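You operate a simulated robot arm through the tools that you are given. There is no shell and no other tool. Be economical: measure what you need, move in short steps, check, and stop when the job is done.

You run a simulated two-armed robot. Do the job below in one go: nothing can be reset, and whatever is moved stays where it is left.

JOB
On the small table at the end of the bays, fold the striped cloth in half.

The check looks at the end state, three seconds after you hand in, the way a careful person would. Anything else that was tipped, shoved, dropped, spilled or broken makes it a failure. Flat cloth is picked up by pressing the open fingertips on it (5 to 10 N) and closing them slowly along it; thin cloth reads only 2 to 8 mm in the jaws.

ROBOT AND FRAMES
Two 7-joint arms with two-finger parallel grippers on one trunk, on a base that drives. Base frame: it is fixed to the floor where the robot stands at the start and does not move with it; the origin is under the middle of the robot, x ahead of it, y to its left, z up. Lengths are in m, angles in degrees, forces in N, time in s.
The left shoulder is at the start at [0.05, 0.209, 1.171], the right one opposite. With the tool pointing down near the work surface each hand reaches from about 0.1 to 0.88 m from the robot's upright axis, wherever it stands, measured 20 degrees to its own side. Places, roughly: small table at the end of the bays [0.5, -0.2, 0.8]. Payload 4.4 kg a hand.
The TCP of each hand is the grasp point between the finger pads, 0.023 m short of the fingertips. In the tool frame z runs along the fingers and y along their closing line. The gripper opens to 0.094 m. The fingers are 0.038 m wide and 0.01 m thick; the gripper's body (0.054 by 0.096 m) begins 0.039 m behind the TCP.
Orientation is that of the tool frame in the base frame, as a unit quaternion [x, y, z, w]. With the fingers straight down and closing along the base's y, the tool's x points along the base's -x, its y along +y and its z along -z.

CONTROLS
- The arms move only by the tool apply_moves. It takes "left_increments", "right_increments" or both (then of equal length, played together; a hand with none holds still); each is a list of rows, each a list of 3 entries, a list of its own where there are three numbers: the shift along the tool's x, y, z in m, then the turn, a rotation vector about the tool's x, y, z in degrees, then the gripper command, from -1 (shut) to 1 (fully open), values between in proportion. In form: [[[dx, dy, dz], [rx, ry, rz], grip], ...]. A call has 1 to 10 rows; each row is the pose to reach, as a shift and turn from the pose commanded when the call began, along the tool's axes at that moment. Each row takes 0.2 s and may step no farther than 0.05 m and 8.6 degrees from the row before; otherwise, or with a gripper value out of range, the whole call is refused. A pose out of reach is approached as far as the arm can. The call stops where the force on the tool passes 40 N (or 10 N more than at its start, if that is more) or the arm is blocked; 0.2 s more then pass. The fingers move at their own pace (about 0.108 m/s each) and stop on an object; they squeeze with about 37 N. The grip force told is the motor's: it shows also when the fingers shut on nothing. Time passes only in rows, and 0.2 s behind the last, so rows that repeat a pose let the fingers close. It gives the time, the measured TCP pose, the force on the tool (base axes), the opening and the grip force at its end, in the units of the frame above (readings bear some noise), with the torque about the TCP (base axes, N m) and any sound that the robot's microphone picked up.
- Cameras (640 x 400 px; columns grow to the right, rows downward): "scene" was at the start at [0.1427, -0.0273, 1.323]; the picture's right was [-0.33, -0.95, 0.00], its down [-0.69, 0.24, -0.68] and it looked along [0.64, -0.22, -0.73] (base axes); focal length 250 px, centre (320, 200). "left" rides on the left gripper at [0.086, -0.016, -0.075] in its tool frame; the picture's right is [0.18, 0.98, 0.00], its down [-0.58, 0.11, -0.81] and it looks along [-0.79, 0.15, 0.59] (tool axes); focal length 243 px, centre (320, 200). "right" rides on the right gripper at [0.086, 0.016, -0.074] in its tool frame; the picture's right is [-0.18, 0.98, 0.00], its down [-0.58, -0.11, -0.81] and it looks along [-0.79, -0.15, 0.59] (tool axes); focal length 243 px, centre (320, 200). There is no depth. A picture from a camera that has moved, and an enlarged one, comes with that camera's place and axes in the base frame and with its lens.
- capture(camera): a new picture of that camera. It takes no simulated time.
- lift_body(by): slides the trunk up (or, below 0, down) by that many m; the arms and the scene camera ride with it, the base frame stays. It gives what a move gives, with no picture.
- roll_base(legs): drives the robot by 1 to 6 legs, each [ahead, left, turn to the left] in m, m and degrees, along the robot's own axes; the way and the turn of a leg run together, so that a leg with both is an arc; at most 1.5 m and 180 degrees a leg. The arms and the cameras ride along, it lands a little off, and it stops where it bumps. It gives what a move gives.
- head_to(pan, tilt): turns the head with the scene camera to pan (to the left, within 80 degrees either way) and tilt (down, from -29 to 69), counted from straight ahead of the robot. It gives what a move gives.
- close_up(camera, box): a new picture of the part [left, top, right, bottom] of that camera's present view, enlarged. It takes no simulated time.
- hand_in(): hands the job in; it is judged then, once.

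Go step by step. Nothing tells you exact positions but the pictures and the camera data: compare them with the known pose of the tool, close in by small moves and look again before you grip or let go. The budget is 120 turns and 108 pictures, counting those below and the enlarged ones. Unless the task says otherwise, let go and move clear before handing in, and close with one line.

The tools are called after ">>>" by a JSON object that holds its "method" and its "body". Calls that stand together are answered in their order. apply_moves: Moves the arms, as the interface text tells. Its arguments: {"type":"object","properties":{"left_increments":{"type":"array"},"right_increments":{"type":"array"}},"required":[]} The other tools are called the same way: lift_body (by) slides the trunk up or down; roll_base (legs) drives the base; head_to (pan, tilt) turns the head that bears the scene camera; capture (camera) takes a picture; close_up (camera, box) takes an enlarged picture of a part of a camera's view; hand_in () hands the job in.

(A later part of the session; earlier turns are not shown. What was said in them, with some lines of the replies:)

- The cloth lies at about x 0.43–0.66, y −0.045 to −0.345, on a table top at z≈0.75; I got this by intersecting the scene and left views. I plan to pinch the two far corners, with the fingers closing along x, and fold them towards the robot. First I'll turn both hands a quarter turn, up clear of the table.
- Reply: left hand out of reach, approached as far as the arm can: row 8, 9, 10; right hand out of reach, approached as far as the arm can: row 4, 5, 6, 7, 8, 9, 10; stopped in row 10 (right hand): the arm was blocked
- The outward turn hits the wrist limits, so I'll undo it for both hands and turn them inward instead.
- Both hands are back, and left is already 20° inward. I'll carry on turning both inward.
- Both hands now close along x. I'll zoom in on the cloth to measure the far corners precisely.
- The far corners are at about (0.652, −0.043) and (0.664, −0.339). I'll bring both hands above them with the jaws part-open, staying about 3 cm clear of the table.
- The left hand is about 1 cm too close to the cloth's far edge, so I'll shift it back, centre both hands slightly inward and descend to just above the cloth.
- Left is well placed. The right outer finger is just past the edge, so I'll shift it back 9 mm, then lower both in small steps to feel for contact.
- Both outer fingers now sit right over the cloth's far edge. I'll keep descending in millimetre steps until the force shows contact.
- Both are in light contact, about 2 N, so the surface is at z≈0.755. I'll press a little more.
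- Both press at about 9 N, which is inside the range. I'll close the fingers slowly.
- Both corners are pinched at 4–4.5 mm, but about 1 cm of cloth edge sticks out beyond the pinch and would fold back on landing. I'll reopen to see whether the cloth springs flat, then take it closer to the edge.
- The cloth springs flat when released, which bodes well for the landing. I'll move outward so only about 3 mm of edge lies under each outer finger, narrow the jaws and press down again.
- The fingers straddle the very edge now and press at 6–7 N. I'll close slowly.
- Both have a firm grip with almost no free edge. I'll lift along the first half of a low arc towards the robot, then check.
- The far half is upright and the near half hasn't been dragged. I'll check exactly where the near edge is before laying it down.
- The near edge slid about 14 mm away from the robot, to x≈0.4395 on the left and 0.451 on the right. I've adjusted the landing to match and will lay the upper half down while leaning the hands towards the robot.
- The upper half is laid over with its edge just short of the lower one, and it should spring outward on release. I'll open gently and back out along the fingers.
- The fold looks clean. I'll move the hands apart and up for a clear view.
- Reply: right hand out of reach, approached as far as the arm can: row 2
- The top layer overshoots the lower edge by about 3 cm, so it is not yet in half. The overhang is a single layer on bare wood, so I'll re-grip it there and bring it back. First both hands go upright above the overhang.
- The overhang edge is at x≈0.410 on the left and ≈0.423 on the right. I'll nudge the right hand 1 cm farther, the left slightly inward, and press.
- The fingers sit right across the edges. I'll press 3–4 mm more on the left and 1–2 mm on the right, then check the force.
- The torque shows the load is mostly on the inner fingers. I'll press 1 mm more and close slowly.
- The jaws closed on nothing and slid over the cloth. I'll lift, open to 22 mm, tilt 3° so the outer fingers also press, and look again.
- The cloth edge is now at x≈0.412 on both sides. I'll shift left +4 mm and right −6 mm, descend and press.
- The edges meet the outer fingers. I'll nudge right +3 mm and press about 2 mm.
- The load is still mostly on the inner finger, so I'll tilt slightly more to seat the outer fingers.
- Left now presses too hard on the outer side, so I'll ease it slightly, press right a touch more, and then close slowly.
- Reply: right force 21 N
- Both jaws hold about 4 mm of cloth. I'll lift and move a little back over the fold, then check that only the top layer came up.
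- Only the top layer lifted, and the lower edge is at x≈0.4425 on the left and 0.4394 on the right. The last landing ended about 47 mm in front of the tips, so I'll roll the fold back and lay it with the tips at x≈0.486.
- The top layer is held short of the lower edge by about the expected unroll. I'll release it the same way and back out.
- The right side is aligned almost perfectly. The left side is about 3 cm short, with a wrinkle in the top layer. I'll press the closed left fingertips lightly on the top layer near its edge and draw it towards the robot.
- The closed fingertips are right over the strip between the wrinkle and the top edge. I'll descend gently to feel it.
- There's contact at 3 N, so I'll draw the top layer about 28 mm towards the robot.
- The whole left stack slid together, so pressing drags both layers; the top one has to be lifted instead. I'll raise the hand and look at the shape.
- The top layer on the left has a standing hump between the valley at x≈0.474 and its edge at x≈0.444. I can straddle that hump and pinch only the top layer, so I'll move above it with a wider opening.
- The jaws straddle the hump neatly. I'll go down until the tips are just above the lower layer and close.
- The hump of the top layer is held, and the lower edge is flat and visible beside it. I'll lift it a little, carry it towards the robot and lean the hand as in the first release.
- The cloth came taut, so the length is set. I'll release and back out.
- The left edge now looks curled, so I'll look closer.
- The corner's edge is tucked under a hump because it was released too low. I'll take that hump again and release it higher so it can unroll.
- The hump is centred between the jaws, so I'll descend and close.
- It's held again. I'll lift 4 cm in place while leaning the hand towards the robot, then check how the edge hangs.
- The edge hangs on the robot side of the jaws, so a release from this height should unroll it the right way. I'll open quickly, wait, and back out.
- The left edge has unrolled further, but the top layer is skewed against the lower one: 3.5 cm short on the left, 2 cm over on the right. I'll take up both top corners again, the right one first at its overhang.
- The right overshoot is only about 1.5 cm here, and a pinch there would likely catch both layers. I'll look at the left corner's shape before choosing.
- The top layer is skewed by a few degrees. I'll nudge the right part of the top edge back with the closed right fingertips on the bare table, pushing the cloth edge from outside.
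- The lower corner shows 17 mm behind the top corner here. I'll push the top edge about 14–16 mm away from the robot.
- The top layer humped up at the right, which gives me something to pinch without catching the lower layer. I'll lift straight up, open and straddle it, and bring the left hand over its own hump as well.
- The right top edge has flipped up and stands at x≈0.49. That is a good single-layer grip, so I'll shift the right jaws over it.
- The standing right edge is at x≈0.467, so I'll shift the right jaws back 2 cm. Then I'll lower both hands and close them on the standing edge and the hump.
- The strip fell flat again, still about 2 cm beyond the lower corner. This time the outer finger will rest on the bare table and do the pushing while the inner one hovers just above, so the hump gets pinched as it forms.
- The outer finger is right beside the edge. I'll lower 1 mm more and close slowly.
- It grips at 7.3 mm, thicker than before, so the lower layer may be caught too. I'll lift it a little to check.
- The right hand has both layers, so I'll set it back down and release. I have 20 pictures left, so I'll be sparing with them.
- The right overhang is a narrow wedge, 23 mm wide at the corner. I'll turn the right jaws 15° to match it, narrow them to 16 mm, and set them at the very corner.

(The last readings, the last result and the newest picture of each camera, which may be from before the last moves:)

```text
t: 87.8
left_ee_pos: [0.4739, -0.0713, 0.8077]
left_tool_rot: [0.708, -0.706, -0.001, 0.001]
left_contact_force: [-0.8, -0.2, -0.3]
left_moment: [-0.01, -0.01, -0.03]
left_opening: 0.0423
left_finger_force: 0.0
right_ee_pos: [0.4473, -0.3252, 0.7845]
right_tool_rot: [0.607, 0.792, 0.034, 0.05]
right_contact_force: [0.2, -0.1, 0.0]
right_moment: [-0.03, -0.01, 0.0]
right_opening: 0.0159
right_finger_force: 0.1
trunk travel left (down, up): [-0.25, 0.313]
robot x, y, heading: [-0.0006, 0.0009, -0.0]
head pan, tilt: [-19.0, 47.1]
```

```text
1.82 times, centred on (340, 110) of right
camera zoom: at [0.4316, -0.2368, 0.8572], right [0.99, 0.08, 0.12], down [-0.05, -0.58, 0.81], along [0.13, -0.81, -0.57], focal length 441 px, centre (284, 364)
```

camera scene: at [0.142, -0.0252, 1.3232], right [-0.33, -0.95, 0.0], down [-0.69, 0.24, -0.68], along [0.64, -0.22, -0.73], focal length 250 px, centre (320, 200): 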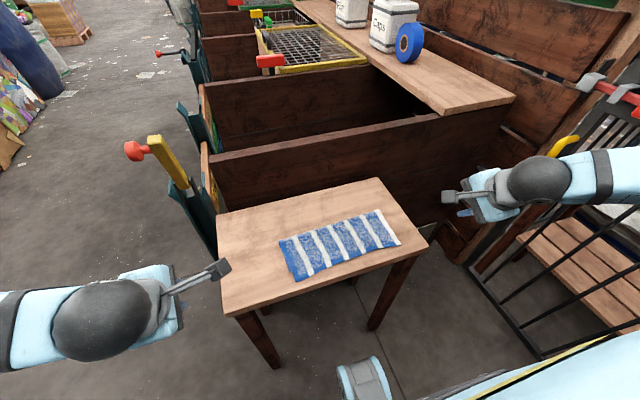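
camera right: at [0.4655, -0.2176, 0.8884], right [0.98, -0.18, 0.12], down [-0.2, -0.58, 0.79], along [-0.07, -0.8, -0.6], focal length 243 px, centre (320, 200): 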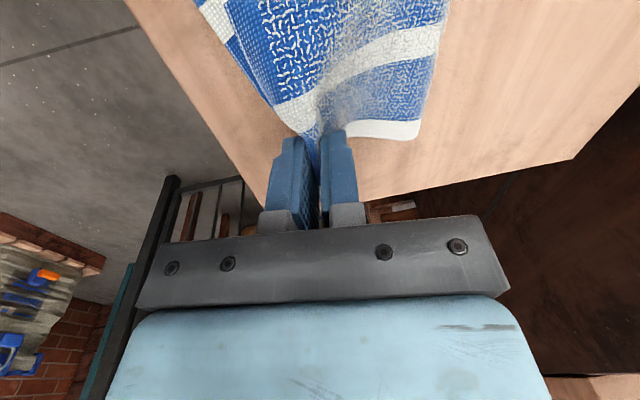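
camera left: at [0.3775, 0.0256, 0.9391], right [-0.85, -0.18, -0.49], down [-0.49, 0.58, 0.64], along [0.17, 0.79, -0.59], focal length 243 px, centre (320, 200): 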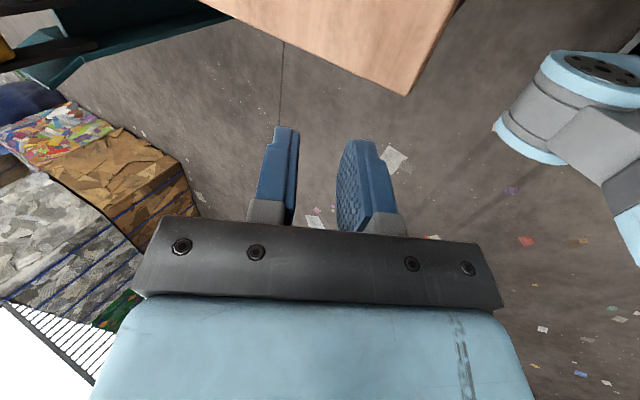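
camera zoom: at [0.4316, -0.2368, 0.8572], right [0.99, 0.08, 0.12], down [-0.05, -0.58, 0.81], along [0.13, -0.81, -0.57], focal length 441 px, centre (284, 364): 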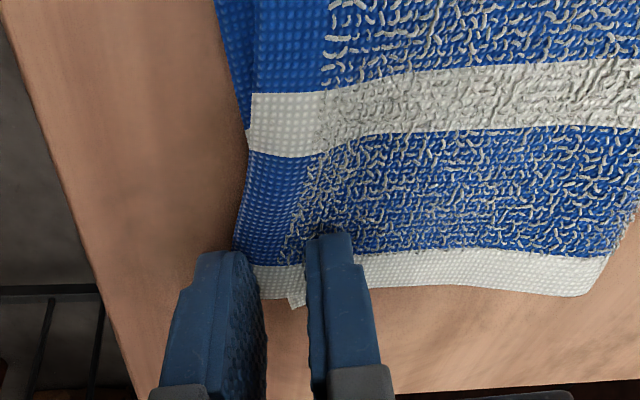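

The lower corner still intrudes slightly into the gap, so I'll narrow to 12 mm, shift 3 mm towards the robot and press.

>>> {"method": "apply_moves", "body": {"right_increments": [[[0, -0.003, 0], [0, 0, 0], -0.745], [[0, -0.003, 0.003], [0, 0, 0], -0.745], [[0, -0.003, 0.005], [0, 0, 0], -0.745], [[0, -0.003, 0.0065], [0, 0, 0], -0.745]]}}

```text
t: 88.8
left_ee_pos: [0.4731, -0.0701, 0.8079]
left_tool_rot: [-0.707, 0.707, 0.001, -0.001]
left_contact_force: [0.6, -0.1, -0.1]
left_moment: [-0.01, 0.0, 0.0]
left_opening: 0.0425
left_finger_force: 0.1
right_ee_pos: [0.4445, -0.3264, 0.7796]
right_tool_rot: [0.607, 0.793, 0.035, 0.05]
right_contact_force: [-0.1, 1.3, 1.1]
right_moment: [0.04, -0.01, 0.03]
right_opening: 0.0119
right_finger_force: 0.1
trunk travel left (down, up): [-0.25, 0.313]
robot x, y, heading: [-0.0003, 0.0026, 0.2]
head pan, tilt: [-19.0, 47.1]
```

>>> {"method": "apply_moves", "body": {"right_increments": [[[0, 0, 0.001], [0, 0, 0], -0.745], [[0, 0, 0.002], [0, 0, 0], -0.745], [[0, 0, 0.0028], [0, 0, 0], -0.745]]}}

```text
t: 89.6
left_ee_pos: [0.4713, -0.0704, 0.8086]
left_tool_rot: [-0.706, 0.708, 0.001, 0.0]
left_contact_force: [0.1, -0.4, -0.4]
left_moment: [0.02, 0.01, 0.0]
left_opening: 0.0422
left_finger_force: 0.0
right_ee_pos: [0.4445, -0.3249, 0.7783]
right_tool_rot: [0.606, 0.793, 0.035, 0.052]
right_contact_force: [-1.8, 0.7, 10.7]
right_moment: [0.1, -0.03, -0.02]
right_opening: 0.0116
right_finger_force: 0.0
trunk travel left (down, up): [-0.25, 0.313]
robot x, y, heading: [0.0034, -0.0016, 0.0]
head pan, tilt: [-19.0, 47.1]
```

Right presses at 10.7 N, balanced between both fingers. I'll close slowly.

>>> {"method": "apply_moves", "body": {"right_increments": [[[0, 0, 0], [0, 0, 0], -0.77], [[0, 0, 0], [0, 0, 0], -0.8], [[0, 0, 0], [0, 0, 0], -0.83], [[0, 0, 0], [0, 0, 0], -0.86], [[0, 0, 0], [0, 0, 0], -0.89], [[0, 0, 0], [0, 0, 0], -0.92], [[0, 0, 0], [0, 0, 0], -0.96], [[0, 0, 0], [0, 0, 0], -1], [[0, 0, 0], [0, 0, 0], -1]]}}

```text
t: 91.6
left_ee_pos: [0.4726, -0.0712, 0.8088]
left_tool_rot: [0.707, -0.707, -0.001, 0.001]
left_contact_force: [-0.2, -0.9, 1.0]
left_moment: [-0.01, 0.0, 0.01]
left_opening: 0.0419
left_finger_force: 0.1
right_ee_pos: [0.4448, -0.3252, 0.7779]
right_tool_rot: [0.606, 0.793, 0.034, 0.052]
right_contact_force: [2.6, -0.5, 19.0]
right_moment: [0.18, -0.13, -0.05]
right_opening: 0.0
right_finger_force: 37.1
trunk travel left (down, up): [-0.25, 0.313]
robot x, y, heading: [0.0006, 0.001, 0.0]
head pan, tilt: [-19.0, 47.1]
```

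It slipped off again. Earlier, pushing the edge and then opening just above it hooked the top layer up between the fingers, so I'll repeat that and close there. First I'll reset beside the edge.

>>> {"method": "apply_moves", "body": {"right_increments": [[[0, -0.005, -0.015], [0, 0, 3], -1], [[0.006, -0.012, -0.025], [0, 0, 6], -1], [[0.012, -0.02, -0.025], [0, 0, 10], -1], [[0.016, -0.028, -0.025], [0, 0, 15], -1], [[0.016, -0.032, -0.015], [0, 0, 15], -1], [[0.016, -0.032, -0.006], [0, 0, 15], -1]]}}

>>> {"method": "close_up", "body": {"camera": "right", "box": [180, 0, 500, 220]}}

```text
t: 93.0
left_ee_pos: [0.4734, -0.0709, 0.8083]
left_tool_rot: [0.707, -0.707, -0.001, 0.002]
left_contact_force: [-0.8, -0.4, -0.4]
left_moment: [0.01, -0.01, 0.01]
left_opening: 0.0424
left_finger_force: 0.1
right_ee_pos: [0.4084, -0.3189, 0.7782]
right_tool_rot: [0.706, 0.706, 0.04, 0.045]
right_contact_force: [0.3, 0.5, -0.3]
right_moment: [0.02, -0.01, -0.03]
right_opening: 0.0
right_finger_force: 36.4
trunk travel left (down, up): [-0.25, 0.313]
robot x, y, heading: [-0.0013, -0.0006, 0.1]
head pan, tilt: [-19.0, 47.1]
```

```text
1.82 times, centred on (340, 110) of right
camera zoom: at [0.4164, -0.2321, 0.8525], right [0.98, -0.18, 0.12], down [-0.21, -0.58, 0.79], along [-0.07, -0.8, -0.6], focal length 441 px, centre (284, 364)
```

zoom: 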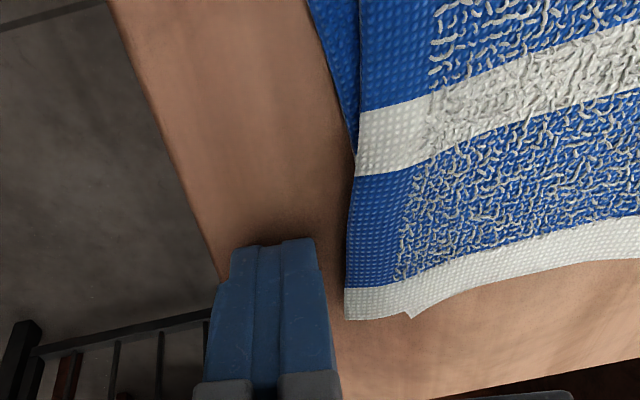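

The edge sits 1 cm ahead of the closed fingertips. I'll repeat the push and the hooking lift.

>>> {"method": "apply_moves", "body": {"right_increments": [[[0.009, 0, 0.0025], [0, 0, 0], -1], [[0.009, 0.008, 0.004], [0, 0, 0], -1], [[0.009, 0.014, 0.004], [0, 0, 0], -1], [[0.009, 0.019, 0.004], [0, 0, 0], -1], [[0.009, 0.023, 0.004], [0, 0, 0], -1], [[0.009, 0.026, 0.004], [0, 0, 0], -1], [[0.009, 0.024, 0.004], [0, 0, 0], -1], [[0.009, 0.022, -0.008], [0, 0, 0], -1], [[0.009, 0.026, -0.021], [0, 0, 0], -0.1], [[0.009, 0.038, -0.024], [3, 0, 0], -0.1]]}}

>>> {"method": "apply_moves", "body": {"right_increments": [[[0, 0.004, 0], [4, 0, 0], -0.1], [[0, 0.004, 0], [4, 0, 0], -0.1], [[0, 0.016, -0.008], [4, 0, 0], -0.1], [[0, 0.029, -0.008], [4, 0, 0], -0.1], [[0, 0.041, -0.005], [4, 0, 0], -0.1], [[0, 0.041, 0], [4, 0, 0], -0.1]]}}

>>> {"method": "close_up", "body": {"camera": "right", "box": [180, 0, 500, 220]}}

```text
t: 95.2
left_ee_pos: [0.4737, -0.0704, 0.8071]
left_tool_rot: [-0.707, 0.707, 0.001, -0.001]
left_contact_force: [0.2, 0.0, 0.9]
left_moment: [0.02, -0.02, 0.01]
left_opening: 0.0424
left_finger_force: 0.0
right_ee_pos: [0.4436, -0.31, 0.8073]
right_tool_rot: [0.706, 0.707, 0.021, 0.026]
right_contact_force: [-0.7, -0.6, 0.2]
right_moment: [0.03, 0.0, -0.01]
right_opening: 0.0424
right_finger_force: 0.0
trunk travel left (down, up): [-0.25, 0.313]
robot x, y, heading: [-0.0003, -0.0009, -0.2]
head pan, tilt: [-19.0, 47.1]
```

```text
t: 96.6
left_ee_pos: [0.4728, -0.0708, 0.8077]
left_tool_rot: [-0.707, 0.707, 0.001, -0.001]
left_contact_force: [0.2, 0.5, -0.1]
left_moment: [0.02, -0.01, 0.01]
left_opening: 0.0422
left_finger_force: 0.1
right_ee_pos: [0.486, -0.3083, 0.8091]
right_tool_rot: [0.706, 0.708, -0.003, 0.002]
right_contact_force: [0.7, -0.6, -0.8]
right_moment: [0.0, -0.02, -0.02]
right_opening: 0.0421
right_finger_force: 0.1
trunk travel left (down, up): [-0.25, 0.313]
robot x, y, heading: [0.0008, 0.0005, -0.2]
head pan, tilt: [-19.0, 47.1]
```

```text
1.82 times, centred on (340, 110) of right
camera zoom: at [0.5023, -0.2223, 0.8831], right [0.98, -0.18, 0.0], down [-0.11, -0.58, 0.81], along [-0.15, -0.8, -0.59], focal length 441 px, centre (284, 364)
```

zoom: 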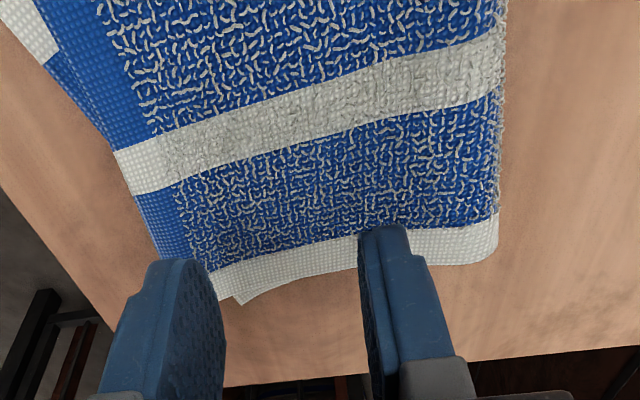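

The edge stayed flat this time, but the overhang looks smaller. I'll take one scene look at the whole cloth.

>>> {"method": "apply_moves", "body": {"left_increments": [[[-0.03, 0, -0.04], [0, 0, 0], -0.1], [[-0.07, 0, -0.05], [0, 0, 0], -0.1], [[-0.11, 0.01, -0.05], [0, 0, 0], -0.1], [[-0.15, 0.02, -0.05], [0, 0, 0], -0.1], [[-0.19, 0.02, -0.05], [0, 0, 0], -0.1]], "right_increments": [[[0, -0.01, -0.03], [0, 0, 0], -0.1], [[-0.03, -0.03, -0.05], [0, 0, 0], -0.1], [[-0.07, -0.05, -0.05], [0, 0, 0], -0.1], [[-0.11, -0.05, -0.05], [0, 0, 0], -0.1], [[-0.14, -0.05, -0.05], [0, 0, 0], -0.1]]}}

>>> {"method": "close_up", "body": {"camera": "scene", "box": [240, 170, 432, 290]}}

```text
t: 97.8
left_ee_pos: [0.4536, 0.1213, 0.8596]
left_tool_rot: [-0.707, 0.707, 0.002, -0.002]
left_contact_force: [0.0, 0.7, 0.4]
left_moment: [0.01, -0.01, -0.03]
left_opening: 0.0423
left_finger_force: 0.1
right_ee_pos: [0.4356, -0.4491, 0.8626]
right_tool_rot: [0.707, 0.707, -0.002, 0.003]
right_contact_force: [0.2, 0.2, -0.3]
right_moment: [0.03, 0.03, 0.04]
right_opening: 0.0423
right_finger_force: 0.0
trunk travel left (down, up): [-0.25, 0.313]
robot x, y, heading: [-0.0001, 0.0012, 0.0]
head pan, tilt: [-19.0, 47.1]
```

```text
3.33 times, centred on (336, 230) of scene
camera zoom: at [0.1421, -0.0258, 1.3231], right [-0.33, -0.95, 0.0], down [-0.69, 0.24, -0.68], along [0.64, -0.22, -0.73], focal length 834 px, centre (267, 100)
```

zoom: 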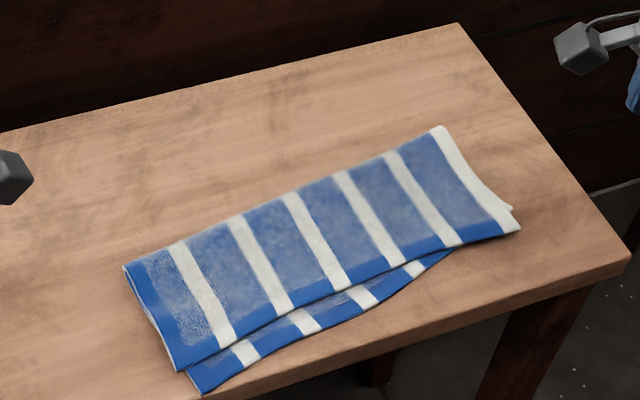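

The hump is gone and it lies flat now. The top is still skewed, about 2.4 cm over at the right corner and 2 cm short at the left. I'll re-grip the right top corner with the fingers closing along the edge so they press only on the overhanging wedge. First I'll turn the right hand.

>>> {"method": "apply_moves", "body": {"right_increments": [[[0.01, 0, 0], [0, 0, -8.5], -0.3], [[0.025, 0, 0], [0, 0, -17], -0.4], [[0.04, 0, 0], [0, 0, -25.5], -0.6], [[0.055, -0.001, 0], [0, 0, -34], -0.62], [[0.07, -0.002, 0.005], [0, 0, -42.5], -0.62], [[0.085, -0.003, 0.01], [0, 0, -51], -0.62], [[0.1, -0.004, 0.015], [0, 0, -59.5], -0.62], [[0.115, -0.005, 0.022], [0, 0, -68], -0.62], [[0.125, -0.0056, 0.03], [0, 0, -76.5], -0.62], [[0.13, -0.0056, 0.035], [0, 0, -85], -0.62]]}}

>>> {"method": "apply_moves", "body": {"right_increments": [[[0, 0, 0.007], [0, 0, -6], -0.62], [[0, 0, 0.014], [0, 0, -12], -0.62], [[0, 0, 0.022], [0, 0, -18], -0.62], [[0, 0, 0.03], [0, 0, -18], -0.62]]}}

>>> {"method": "close_up", "body": {"camera": "right", "box": [180, 0, 500, 220]}}

```text
t: 100.0
left_ee_pos: [0.4538, 0.1192, 0.8597]
left_tool_rot: [-0.707, 0.707, 0.002, -0.001]
left_contact_force: [-0.5, 0.8, 0.8]
left_moment: [-0.01, 0.0, 0.0]
left_opening: 0.0425
left_finger_force: 0.1
right_ee_pos: [0.4291, -0.3196, 0.824]
right_tool_rot: [0.042, 0.999, -0.003, 0.0]
right_contact_force: [0.0, 0.4, -0.3]
right_moment: [0.01, -0.04, -0.04]
right_opening: 0.0178
right_finger_force: 0.1
trunk travel left (down, up): [-0.25, 0.313]
robot x, y, heading: [0.0004, 0.0044, 0.0]
head pan, tilt: [-19.0, 47.1]
```

```text
t: 101.0
left_ee_pos: [0.4546, 0.12, 0.8589]
left_tool_rot: [0.707, -0.707, 0.0, 0.001]
left_contact_force: [-0.3, 0.5, 0.4]
left_moment: [-0.01, 0.0, 0.0]
left_opening: 0.0425
left_finger_force: 0.0
right_ee_pos: [0.4303, -0.3206, 0.7943]
right_tool_rot: [-0.115, 0.993, -0.003, -0.001]
right_contact_force: [0.0, 0.8, -0.6]
right_moment: [0.0, 0.0, 0.01]
right_opening: 0.018
right_finger_force: 0.0
trunk travel left (down, up): [-0.25, 0.313]
robot x, y, heading: [-0.001, -0.001, 0.2]
head pan, tilt: [-19.0, 47.1]
```

```text
1.82 times, centred on (340, 110) of right
camera zoom: at [0.3422, -0.3236, 0.8679], right [-0.04, 1.0, -0.01], down [0.59, 0.03, 0.81], along [0.81, 0.03, -0.59], focal length 441 px, centre (284, 364)
```

zoom: 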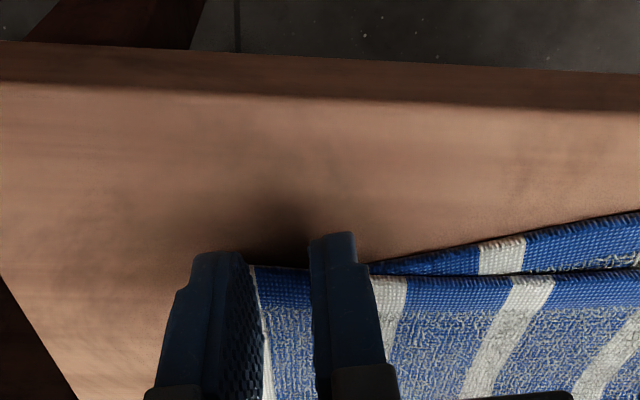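

The fingers sit across the overhanging wedge. I'll shift 6 mm towards the corner and go down to touch.

>>> {"method": "apply_moves", "body": {"right_increments": [[[-0.001, -0.006, 0.004], [0, 0, 0], -0.62], [[-0.001, -0.006, 0.01], [0, 0, 0], -0.62], [[-0.001, -0.006, 0.015], [0, 0, 0], -0.62], [[-0.001, -0.006, 0.018], [0, 0, 0], -0.62]]}}

```text
t: 102.0
left_ee_pos: [0.452, 0.1201, 0.8598]
left_tool_rot: [-0.707, 0.708, 0.002, -0.001]
left_contact_force: [-0.4, -0.5, -0.3]
left_moment: [0.04, 0.01, -0.03]
left_opening: 0.0421
left_finger_force: 0.0
right_ee_pos: [0.4317, -0.325, 0.7785]
right_tool_rot: [-0.114, 0.993, -0.004, 0.0]
right_contact_force: [0.3, -0.2, 6.4]
right_moment: [0.07, -0.13, 0.0]
right_opening: 0.0179
right_finger_force: 0.1
trunk travel left (down, up): [-0.25, 0.313]
robot x, y, heading: [-0.0004, 0.0014, 0.0]
head pan, tilt: [-19.0, 47.1]
```

Contact is 6 N but loads the inner finger more. I'll roll 3° to balance and then close slowly.

>>> {"method": "apply_moves", "body": {"right_increments": [[[0, 0, 0.0005], [-3, 0, 0], -0.62], [[0, 0, 0.001], [-3, 0, 0], -0.62], [[0, 0, 0.001], [-3, 0, 0], -0.67], [[0, 0, 0.001], [-3, 0, 0], -0.72], [[0, 0, 0.001], [-3, 0, 0], -0.77], [[0, 0, 0.001], [-3, 0, 0], -0.82], [[0, 0, 0.001], [-3, 0, 0], -0.87], [[0, 0, 0.001], [-3, 0, 0], -0.93], [[0, 0, 0.001], [-3, 0, 0], -1], [[0, 0, 0.001], [-3, 0, 0], -1]]}}

```text
t: 104.2
left_ee_pos: [0.453, 0.1202, 0.8594]
left_tool_rot: [-0.707, 0.707, 0.002, -0.001]
left_contact_force: [-0.2, -0.3, 0.1]
left_moment: [0.01, 0.01, 0.0]
left_opening: 0.0422
left_finger_force: 0.0
right_ee_pos: [0.4301, -0.3247, 0.7772]
right_tool_rot: [-0.114, 0.993, 0.022, -0.002]
right_contact_force: [0.4, 0.3, 19.1]
right_moment: [0.05, -0.31, 0.0]
right_opening: 0.0032
right_finger_force: 36.9
trunk travel left (down, up): [-0.25, 0.313]
robot x, y, heading: [-0.0012, 0.0025, 0.1]
head pan, tilt: [-19.0, 47.1]
```

It caught 3.2 mm, consistent with a single layer. I'll lift 3 cm and check.

>>> {"method": "apply_moves", "body": {"right_increments": [[[0, 0, -0.01], [0, 0, 0], -1], [[0, 0, -0.02], [0, 0, 0], -1], [[0, 0, -0.03], [0, 0, 0], -1], [[-0.005, 0, -0.035], [0, 0, 0], -1]]}}

>>> {"method": "capture", "body": {"camera": "right"}}

```text
t: 105.2
left_ee_pos: [0.4546, 0.1189, 0.859]
left_tool_rot: [0.707, -0.707, -0.001, 0.001]
left_contact_force: [-0.5, -0.6, 0.0]
left_moment: [-0.03, -0.01, -0.02]
left_opening: 0.0421
left_finger_force: 0.0
right_ee_pos: [0.4366, -0.3251, 0.8095]
right_tool_rot: [-0.114, 0.993, 0.022, -0.005]
right_contact_force: [0.3, 0.3, -0.6]
right_moment: [0.01, 0.02, -0.03]
right_opening: 0.0029
right_finger_force: 37.5
trunk travel left (down, up): [-0.25, 0.313]
robot x, y, heading: [-0.0001, 0.0017, -0.1]
head pan, tilt: [-19.0, 47.1]
```

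```text
12 pictures are left
camera right: at [0.3513, -0.332, 0.8848], right [-0.04, 1.0, 0.04], down [0.6, -0.01, 0.8], along [0.8, 0.06, -0.6], focal length 243 px, centre (320, 200)
```

right: 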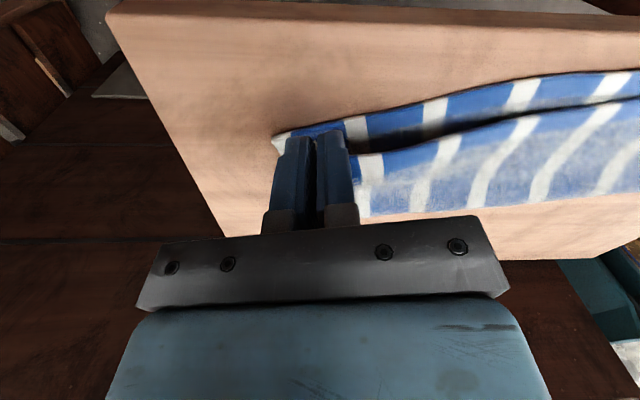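

Only the top layer is held, with the lower corner lying clear. I'll roll it away from the robot a little, then set it down about 2 cm farther over the lower corner.

>>> {"method": "apply_moves", "body": {"right_increments": [[[-0.012, -0.005, -0.005], [0, 0, 0], -1], [[-0.024, -0.01, -0.01], [0, 0, 0], -1], [[-0.036, -0.015, -0.0125], [0, 0, 0], -1], [[-0.0447, -0.0196, -0.0125], [0, 0, 0], -1], [[-0.0447, -0.0196, -0.0125], [0, 0, 0], -1], [[-0.038, -0.0185, -0.003], [0, 0, 0], -1], [[-0.03, -0.017, 0.007], [0, 0, 0], -1], [[-0.022, -0.015, 0.016], [0, 0, 0], -1], [[-0.0169, -0.0132, 0.0225], [0, 0, 0], -1]]}}

>>> {"method": "apply_moves", "body": {"right_increments": [[[0, 0, 0], [0, 0, 0], -0.7], [[0, 0, 0], [0, 0, 0], -0.5], [[0.004, 0, -0.004], [0, 0, 0], -0.5], [[0.012, 0, -0.012], [0, 0, 0], -0.5], [[0.03, 0, -0.025], [0, 0, 0], -0.5], [[0.05, 0, -0.045], [0, 0, 0], -0.5], [[0.06, -0.04, -0.06], [0, 0, 0], -0.5], [[0.06, -0.08, -0.06], [0, 0, 0], -0.5], [[0.06, -0.11, -0.06], [0, 0, 0], -0.5]]}}

>>> {"method": "close_up", "body": {"camera": "scene", "box": [240, 170, 432, 290]}}

```text
t: 107.2
left_ee_pos: [0.4534, 0.1202, 0.8588]
left_tool_rot: [-0.707, 0.707, 0.001, -0.002]
left_contact_force: [0.5, 0.2, -0.4]
left_moment: [0.01, 0.01, 0.02]
left_opening: 0.0421
left_finger_force: 0.1
right_ee_pos: [0.4565, -0.3347, 0.7886]
right_tool_rot: [-0.114, 0.993, 0.022, -0.003]
right_contact_force: [0.8, 0.2, 0.0]
right_moment: [0.03, 0.01, 0.03]
right_opening: 0.0031
right_finger_force: 36.9
trunk travel left (down, up): [-0.25, 0.313]
robot x, y, heading: [0.001, 0.0007, 0.1]
head pan, tilt: [-19.0, 47.1]
```

```text
t: 109.2
left_ee_pos: [0.4538, 0.1197, 0.8599]
left_tool_rot: [0.708, -0.706, -0.002, 0.002]
left_contact_force: [-0.7, -0.1, 1.1]
left_moment: [0.01, -0.01, -0.04]
left_opening: 0.0423
left_finger_force: 0.0
right_ee_pos: [0.4243, -0.4564, 0.8416]
right_tool_rot: [-0.114, 0.993, 0.023, -0.004]
right_contact_force: [-0.1, -0.3, -0.3]
right_moment: [0.03, 0.0, -0.01]
right_opening: 0.0234
right_finger_force: 0.1
trunk travel left (down, up): [-0.25, 0.313]
robot x, y, heading: [0.0014, 0.0015, -0.3]
head pan, tilt: [-19.0, 47.1]
```

```text
3.33 times, centred on (336, 230) of scene
camera zoom: at [0.1425, -0.0271, 1.323], right [-0.33, -0.95, 0.0], down [-0.69, 0.24, -0.68], along [0.64, -0.22, -0.73], focal length 834 px, centre (267, 100)
```

zoom: 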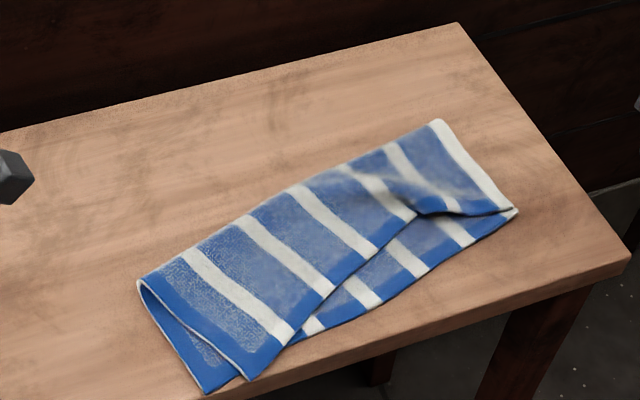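

The right corners now coincide, but the top layer rotated and its left corner sits 3 cm too far right, with a buckle between. That corner overhangs the lower edge slightly, so I can press only the top layer there and draw it left to stretch it out.

>>> {"method": "apply_moves", "body": {"left_increments": [[[0.04, 0.01, 0], [0, 0, 0], -1], [[0.08, 0.02, 0], [0, 0, 0], -1], [[0.12, 0.035, 0], [0, 0, 0], -1], [[0.16, 0.05, 0], [0, 0, 0], -1], [[0.2, 0.064, 0.01], [0, 0, 0], -1], [[0.235, 0.064, 0.025], [0, 0, 0], -1], [[0.235, 0.064, 0.05], [0, 0, 0], -1], [[0.235, 0.064, 0.07], [0, 0, 0], -1]]}}

>>> {"method": "close_up", "body": {"camera": "left", "box": [180, 0, 500, 220]}}

```text
t: 111.0
left_ee_pos: [0.3896, -0.1184, 0.7889]
left_tool_rot: [0.708, -0.707, -0.002, 0.001]
left_contact_force: [-0.1, 0.5, -0.7]
left_moment: [-0.01, 0.0, -0.02]
left_opening: 0.0
left_finger_force: 36.8
right_ee_pos: [0.4244, -0.4551, 0.8417]
right_tool_rot: [-0.114, 0.993, 0.023, -0.003]
right_contact_force: [-0.4, 0.3, -0.4]
right_moment: [0.0, 0.0, -0.04]
right_opening: 0.0237
right_finger_force: 0.0
trunk travel left (down, up): [-0.25, 0.313]
robot x, y, heading: [0.0005, 0.0021, -0.2]
head pan, tilt: [-19.0, 47.1]
```

```text
1.82 times, centred on (340, 110) of left
camera zoom: at [0.405, -0.2065, 0.863], right [-0.98, -0.18, 0.0], down [-0.11, 0.58, 0.81], along [-0.15, 0.79, -0.59], focal length 441 px, centre (284, 364)
```

zoom: 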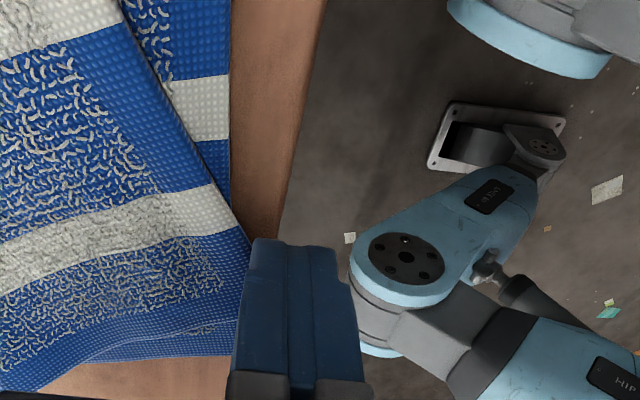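

The corner lies beneath the fingers, close to the table's near edge. I'll shift 4 mm farther from the robot and press.

>>> {"method": "apply_moves", "body": {"left_increments": [[[0, -0.004, 0.004], [0, 0, 0], -1], [[0, -0.004, 0.008], [0, 0, 0], -1], [[0, -0.004, 0.011], [0, 0, 0], -1], [[0, -0.004, 0.0125], [0, 0, 0], -1]]}}

```text
t: 112.0
left_ee_pos: [0.3939, -0.1176, 0.7775]
left_tool_rot: [0.708, -0.706, -0.001, 0.0]
left_contact_force: [0.6, -1.4, 8.6]
left_moment: [0.05, -0.11, -0.06]
left_opening: 0.0
left_finger_force: 36.5
right_ee_pos: [0.4246, -0.4555, 0.8426]
right_tool_rot: [-0.113, 0.993, 0.022, -0.004]
right_contact_force: [-0.9, 0.3, 0.1]
right_moment: [-0.03, 0.0, 0.03]
right_opening: 0.0235
right_finger_force: 0.0
trunk travel left (down, up): [-0.25, 0.313]
robot x, y, heading: [-0.0029, 0.0019, 0.0]
head pan, tilt: [-19.0, 47.1]
```

It presses at 8.6 N, so I'll draw the corner 35 mm to the left.

>>> {"method": "apply_moves", "body": {"left_increments": [[[-0.005, -0.0005, 0], [0, 0, 0], -1], [[-0.01, -0.001, 0], [0, 0, 0], -1], [[-0.015, -0.0015, 0], [0, 0, 0], -1], [[-0.02, -0.002, 0], [0, 0, 0], -1], [[-0.025, -0.0025, 0], [0, 0, 0], -1], [[-0.03, -0.003, 0], [0, 0, 0], -1], [[-0.035, -0.003, 0], [0, 0, 0], -1]]}}

>>> {"method": "apply_moves", "body": {"left_increments": [[[0, 0, -0.015], [0, 0, 0], -1], [[0, 0.02, -0.04], [0, 0, 0], -1], [[-0.04, 0.03, -0.06], [0, 0, 0], -1], [[-0.08, 0.03, -0.06], [0, 0, 0], -1], [[-0.12, 0.03, -0.06], [0, 0, 0], -1], [[-0.16, 0.03, -0.06], [0, 0, 0], -1], [[-0.19, 0.03, -0.06], [0, 0, 0], -1]]}}

>>> {"method": "close_up", "body": {"camera": "scene", "box": [240, 170, 432, 290]}}

```text
t: 113.6
left_ee_pos: [0.3956, -0.0802, 0.7765]
left_tool_rot: [-0.706, 0.708, 0.001, 0.0]
left_contact_force: [0.0, -4.2, 14.8]
left_moment: [0.09, -0.13, -0.08]
left_opening: 0.0
left_finger_force: 36.9
right_ee_pos: [0.4238, -0.4553, 0.8425]
right_tool_rot: [-0.114, 0.993, 0.022, -0.004]
right_contact_force: [-0.2, 0.6, -0.3]
right_moment: [-0.03, 0.02, 0.03]
right_opening: 0.0237
right_finger_force: 0.1
trunk travel left (down, up): [-0.25, 0.313]
robot x, y, heading: [0.0009, -0.0007, 0.1]
head pan, tilt: [-19.0, 47.1]
```

```text
t: 115.2
left_ee_pos: [0.365, 0.1102, 0.8356]
left_tool_rot: [-0.707, 0.708, 0.002, -0.001]
left_contact_force: [0.9, 0.2, 1.1]
left_moment: [-0.02, 0.0, 0.0]
left_opening: 0.0
left_finger_force: 37.0
right_ee_pos: [0.4239, -0.4555, 0.8418]
right_tool_rot: [-0.114, 0.993, 0.023, -0.005]
right_contact_force: [0.1, -0.4, -0.5]
right_moment: [0.01, 0.0, 0.01]
right_opening: 0.0232
right_finger_force: 0.1
trunk travel left (down, up): [-0.25, 0.313]
robot x, y, heading: [0.0036, 0.0028, -0.1]
head pan, tilt: [-19.0, 47.1]
```

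```text
3.33 times, centred on (336, 230) of scene
camera zoom: at [0.1426, -0.0261, 1.3231], right [-0.33, -0.95, 0.0], down [-0.69, 0.24, -0.68], along [0.64, -0.22, -0.73], focal length 834 px, centre (267, 100)
```

zoom: 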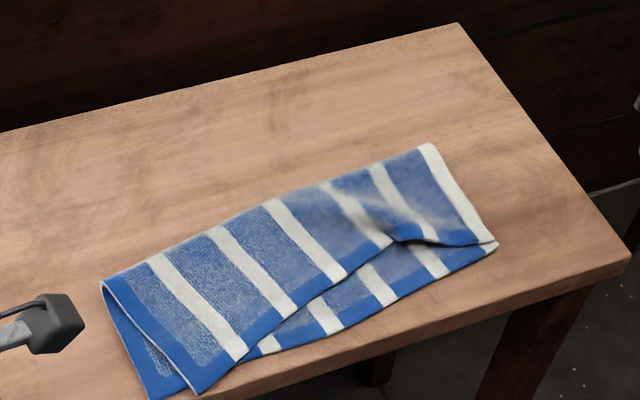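

The stack slid again, and the buckle is still there. I'll pin the right end firmly with the right fingertips, so the lower layer can't move, and then draw the top's left corner out with the left.

>>> {"method": "apply_moves", "body": {"left_increments": [[[0.035, -0.01, 0], [0, 0, 0], -1], [[0.07, -0.02, 0], [0, 0, 0], -1], [[0.11, -0.03, 0], [0, 0, 0], -1], [[0.15, -0.043, 0], [0, 0, 0], -1], [[0.195, -0.043, 0], [0, 0, 0], -1], [[0.195, -0.043, 0.02], [0, 0, 0], -1], [[0.195, -0.043, 0.04], [0, 0, 0], -1], [[0.195, -0.043, 0.048], [0, 0, 0], -1]], "right_increments": [[[-0.02, 0.03, 0], [0, 0, 0], -1], [[-0.04, 0.06, 0], [0, 0, 0], -1], [[-0.06, 0.095, 0], [0, 0, 0], -1], [[-0.0793, 0.138, 0], [0, 0, 0], -1], [[-0.0793, 0.138, 0.015], [0, 0, 0], -1], [[-0.0793, 0.138, 0.035], [0, 0, 0], -1], [[-0.0793, 0.138, 0.048], [0, 0, 0], -1], [[-0.0793, 0.138, 0.055], [0, 0, 0], -1]]}}

>>> {"method": "capture", "body": {"camera": "scene"}}

```text
t: 117.0
left_ee_pos: [0.4071, -0.0846, 0.7881]
left_tool_rot: [-0.706, 0.708, 0.002, -0.001]
left_contact_force: [-0.4, -0.3, 0.3]
left_moment: [-0.01, 0.02, 0.0]
left_opening: 0.0
left_finger_force: 36.6
right_ee_pos: [0.4701, -0.3015, 0.7932]
right_tool_rot: [-0.115, 0.993, 0.023, -0.003]
right_contact_force: [-0.6, 0.1, -0.7]
right_moment: [-0.02, 0.0, 0.01]
right_opening: 0.0001
right_finger_force: 37.3
trunk travel left (down, up): [-0.25, 0.313]
robot x, y, heading: [-0.0012, 0.0029, 0.0]
head pan, tilt: [-19.0, 47.1]
```

```text
8 pictures are left
camera scene: at [0.143, -0.0264, 1.323], right [-0.33, -0.95, 0.0], down [-0.69, 0.24, -0.68], along [0.64, -0.22, -0.73], focal length 250 px, centre (320, 200)
```

scene: 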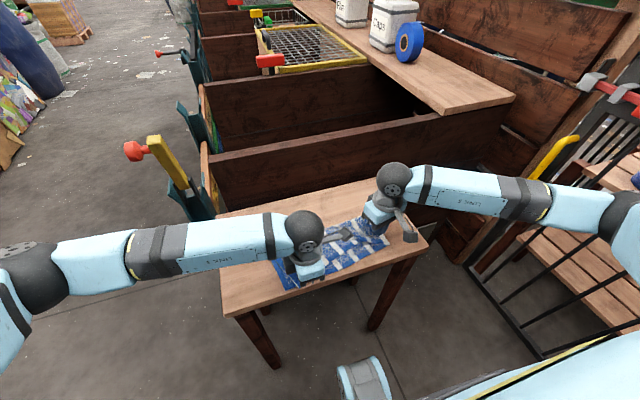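

Both hands are in place, so I'll press: right firmly, left lightly.

>>> {"method": "apply_moves", "body": {"left_increments": [[[0, 0, 0.004], [0, 0, 0], -1], [[0, 0, 0.007], [0, 0, 0], -1], [[0, 0, 0.009], [0, 0, 0], -1], [[0, 0, 0.0095], [0, 0, 0], -1]], "right_increments": [[[0, 0, 0.005], [0, 0, 0], -1], [[0, 0, 0.01], [0, 0, 0], -1], [[0, 0, 0.013], [0, 0, 0], -1], [[0, 0, 0.015], [0, 0, 0], -1]]}}

```text
t: 118.0
left_ee_pos: [0.4083, -0.086, 0.7801]
left_tool_rot: [0.707, -0.707, 0.0, 0.001]
left_contact_force: [0.0, 0.8, 2.9]
left_moment: [0.04, -0.02, 0.0]
left_opening: 0.0
left_finger_force: 37.4
right_ee_pos: [0.4673, -0.3016, 0.7812]
right_tool_rot: [-0.114, 0.993, 0.022, -0.002]
right_contact_force: [-0.7, 1.1, 4.1]
right_moment: [0.01, 0.02, 0.0]
right_opening: 0.0
right_finger_force: 37.1
trunk travel left (down, up): [-0.25, 0.313]
robot x, y, heading: [0.0011, 0.0006, -0.2]
head pan, tilt: [-19.0, 47.1]
```

I'll press harder with the right, then draw the left corner 36 mm to the left.

>>> {"method": "apply_moves", "body": {"left_increments": [[[0, 0, 0.0005], [0, 0, 0], -1], [[0, 0, 0.001], [0, 0, 0], -1], [[-0.006, -0.001, 0.001], [0, 0, 0], -1], [[-0.012, -0.002, 0.001], [0, 0, 0], -1], [[-0.018, -0.003, 0.001], [0, 0, 0], -1], [[-0.024, -0.004, 0.001], [0, 0, 0], -1], [[-0.03, -0.005, 0.001], [0, 0, 0], -1], [[-0.036, -0.006, 0.001], [0, 0, 0], -1]], "right_increments": [[[0, 0, 0.002], [0, 0, 0], -1], [[0, 0, 0.0035], [0, 0, 0], -1], [[0, 0, 0.0035], [0, 0, 0], -1], [[0, 0, 0.0035], [0, 0, 0], -1], [[0, 0, 0.0035], [0, 0, 0], -1], [[0, 0, 0.0035], [0, 0, 0], -1], [[0, 0, 0.0035], [0, 0, 0], -1], [[0, 0, 0.0035], [0, 0, 0], -1]]}}

>>> {"method": "capture", "body": {"camera": "left"}}

```text
t: 119.8
left_ee_pos: [0.4145, -0.0487, 0.7798]
left_tool_rot: [-0.707, 0.707, -0.001, 0.0]
left_contact_force: [-0.1, -4.9, 5.5]
left_moment: [-0.13, 0.0, 0.01]
left_opening: 0.0002
left_finger_force: 36.7
right_ee_pos: [0.4691, -0.3015, 0.7779]
right_tool_rot: [-0.114, 0.993, 0.022, -0.001]
right_contact_force: [2.1, -1.9, 34.6]
right_moment: [-0.15, -0.09, -0.05]
right_opening: 0.0
right_finger_force: 36.7
trunk travel left (down, up): [-0.25, 0.313]
robot x, y, heading: [0.0018, -0.0004, -0.4]
head pan, tilt: [-19.0, 47.1]
```

```text
7 pictures are left
camera left: at [0.4299, -0.1367, 0.854], right [-0.98, -0.18, 0.0], down [-0.11, 0.58, 0.81], along [-0.15, 0.79, -0.59], focal length 243 px, centre (320, 200)
```

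left: 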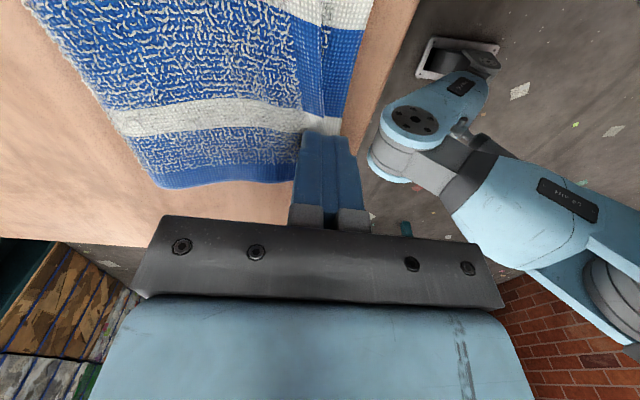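

The layers now look aligned on the left, and the left force shows the top came taut. I'll lift both hands straight up, clear out and look.

>>> {"method": "apply_moves", "body": {"left_increments": [[[0, 0, -0.015], [0, 0, 0], -1], [[0, 0, -0.045], [0, 0, 0], -1], [[0, 0, -0.07], [0, 0, 0], -1], [[-0.04, 0.01, -0.08], [0, 0, 0], -1], [[-0.08, 0.02, -0.08], [0, 0, 0], -1], [[-0.12, 0.03, -0.08], [0, 0, 0], -1], [[-0.16, 0.03, -0.08], [0, 0, 0], -1]], "right_increments": [[[0, 0, -0.015], [0, 0, 0], -1], [[0, 0, -0.045], [0, 0, 0], -1], [[0, 0, -0.07], [0, 0, 0], -1], [[0.02, -0.04, -0.08], [0, 0, 0], -1], [[0.04, -0.08, -0.08], [0, 0, 0], -1], [[0.06, -0.12, -0.08], [0, 0, 0], -1], [[0.06, -0.15, -0.08], [0, 0, 0], -1]]}}

>>> {"method": "close_up", "body": {"camera": "scene", "box": [240, 175, 432, 295]}}

```text
t: 121.4
left_ee_pos: [0.3812, 0.111, 0.8584]
left_tool_rot: [-0.707, 0.708, 0.0, -0.001]
left_contact_force: [0.1, -0.3, -0.3]
left_moment: [-0.04, 0.04, 0.03]
left_opening: 0.0
left_finger_force: 36.6
right_ee_pos: [0.4434, -0.4632, 0.8495]
right_tool_rot: [-0.114, 0.993, 0.022, -0.004]
right_contact_force: [0.8, 0.1, -0.2]
right_moment: [0.0, -0.01, -0.04]
right_opening: 0.0
right_finger_force: 37.0
trunk travel left (down, up): [-0.25, 0.313]
robot x, y, heading: [0.0028, -0.0003, -0.1]
head pan, tilt: [-19.0, 47.1]
```

```text
3.33 times, centred on (336, 235) of scene
camera zoom: at [0.1427, -0.0259, 1.323], right [-0.33, -0.95, 0.0], down [-0.69, 0.24, -0.68], along [0.64, -0.22, -0.73], focal length 834 px, centre (267, 83)
```

zoom: 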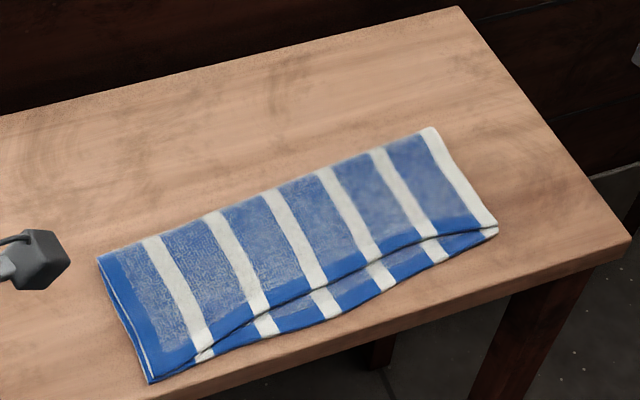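

The cloth is now folded in half: both pairs of corners meet closely, the crease is straight and it lies flat. Both hands are clear and nothing else was touched, so I'm handing in.

>>> {"method": "hand_in", "body": {}}

```text
The job is handed in.
```

The striped cloth lies flat on the small table, folded in half. Both pairs of corners meet to within about a centimetre, though the top edge sits about 1.5–2 cm short of the lower one in the middle. Nothing else was disturbed and both hands are clear.
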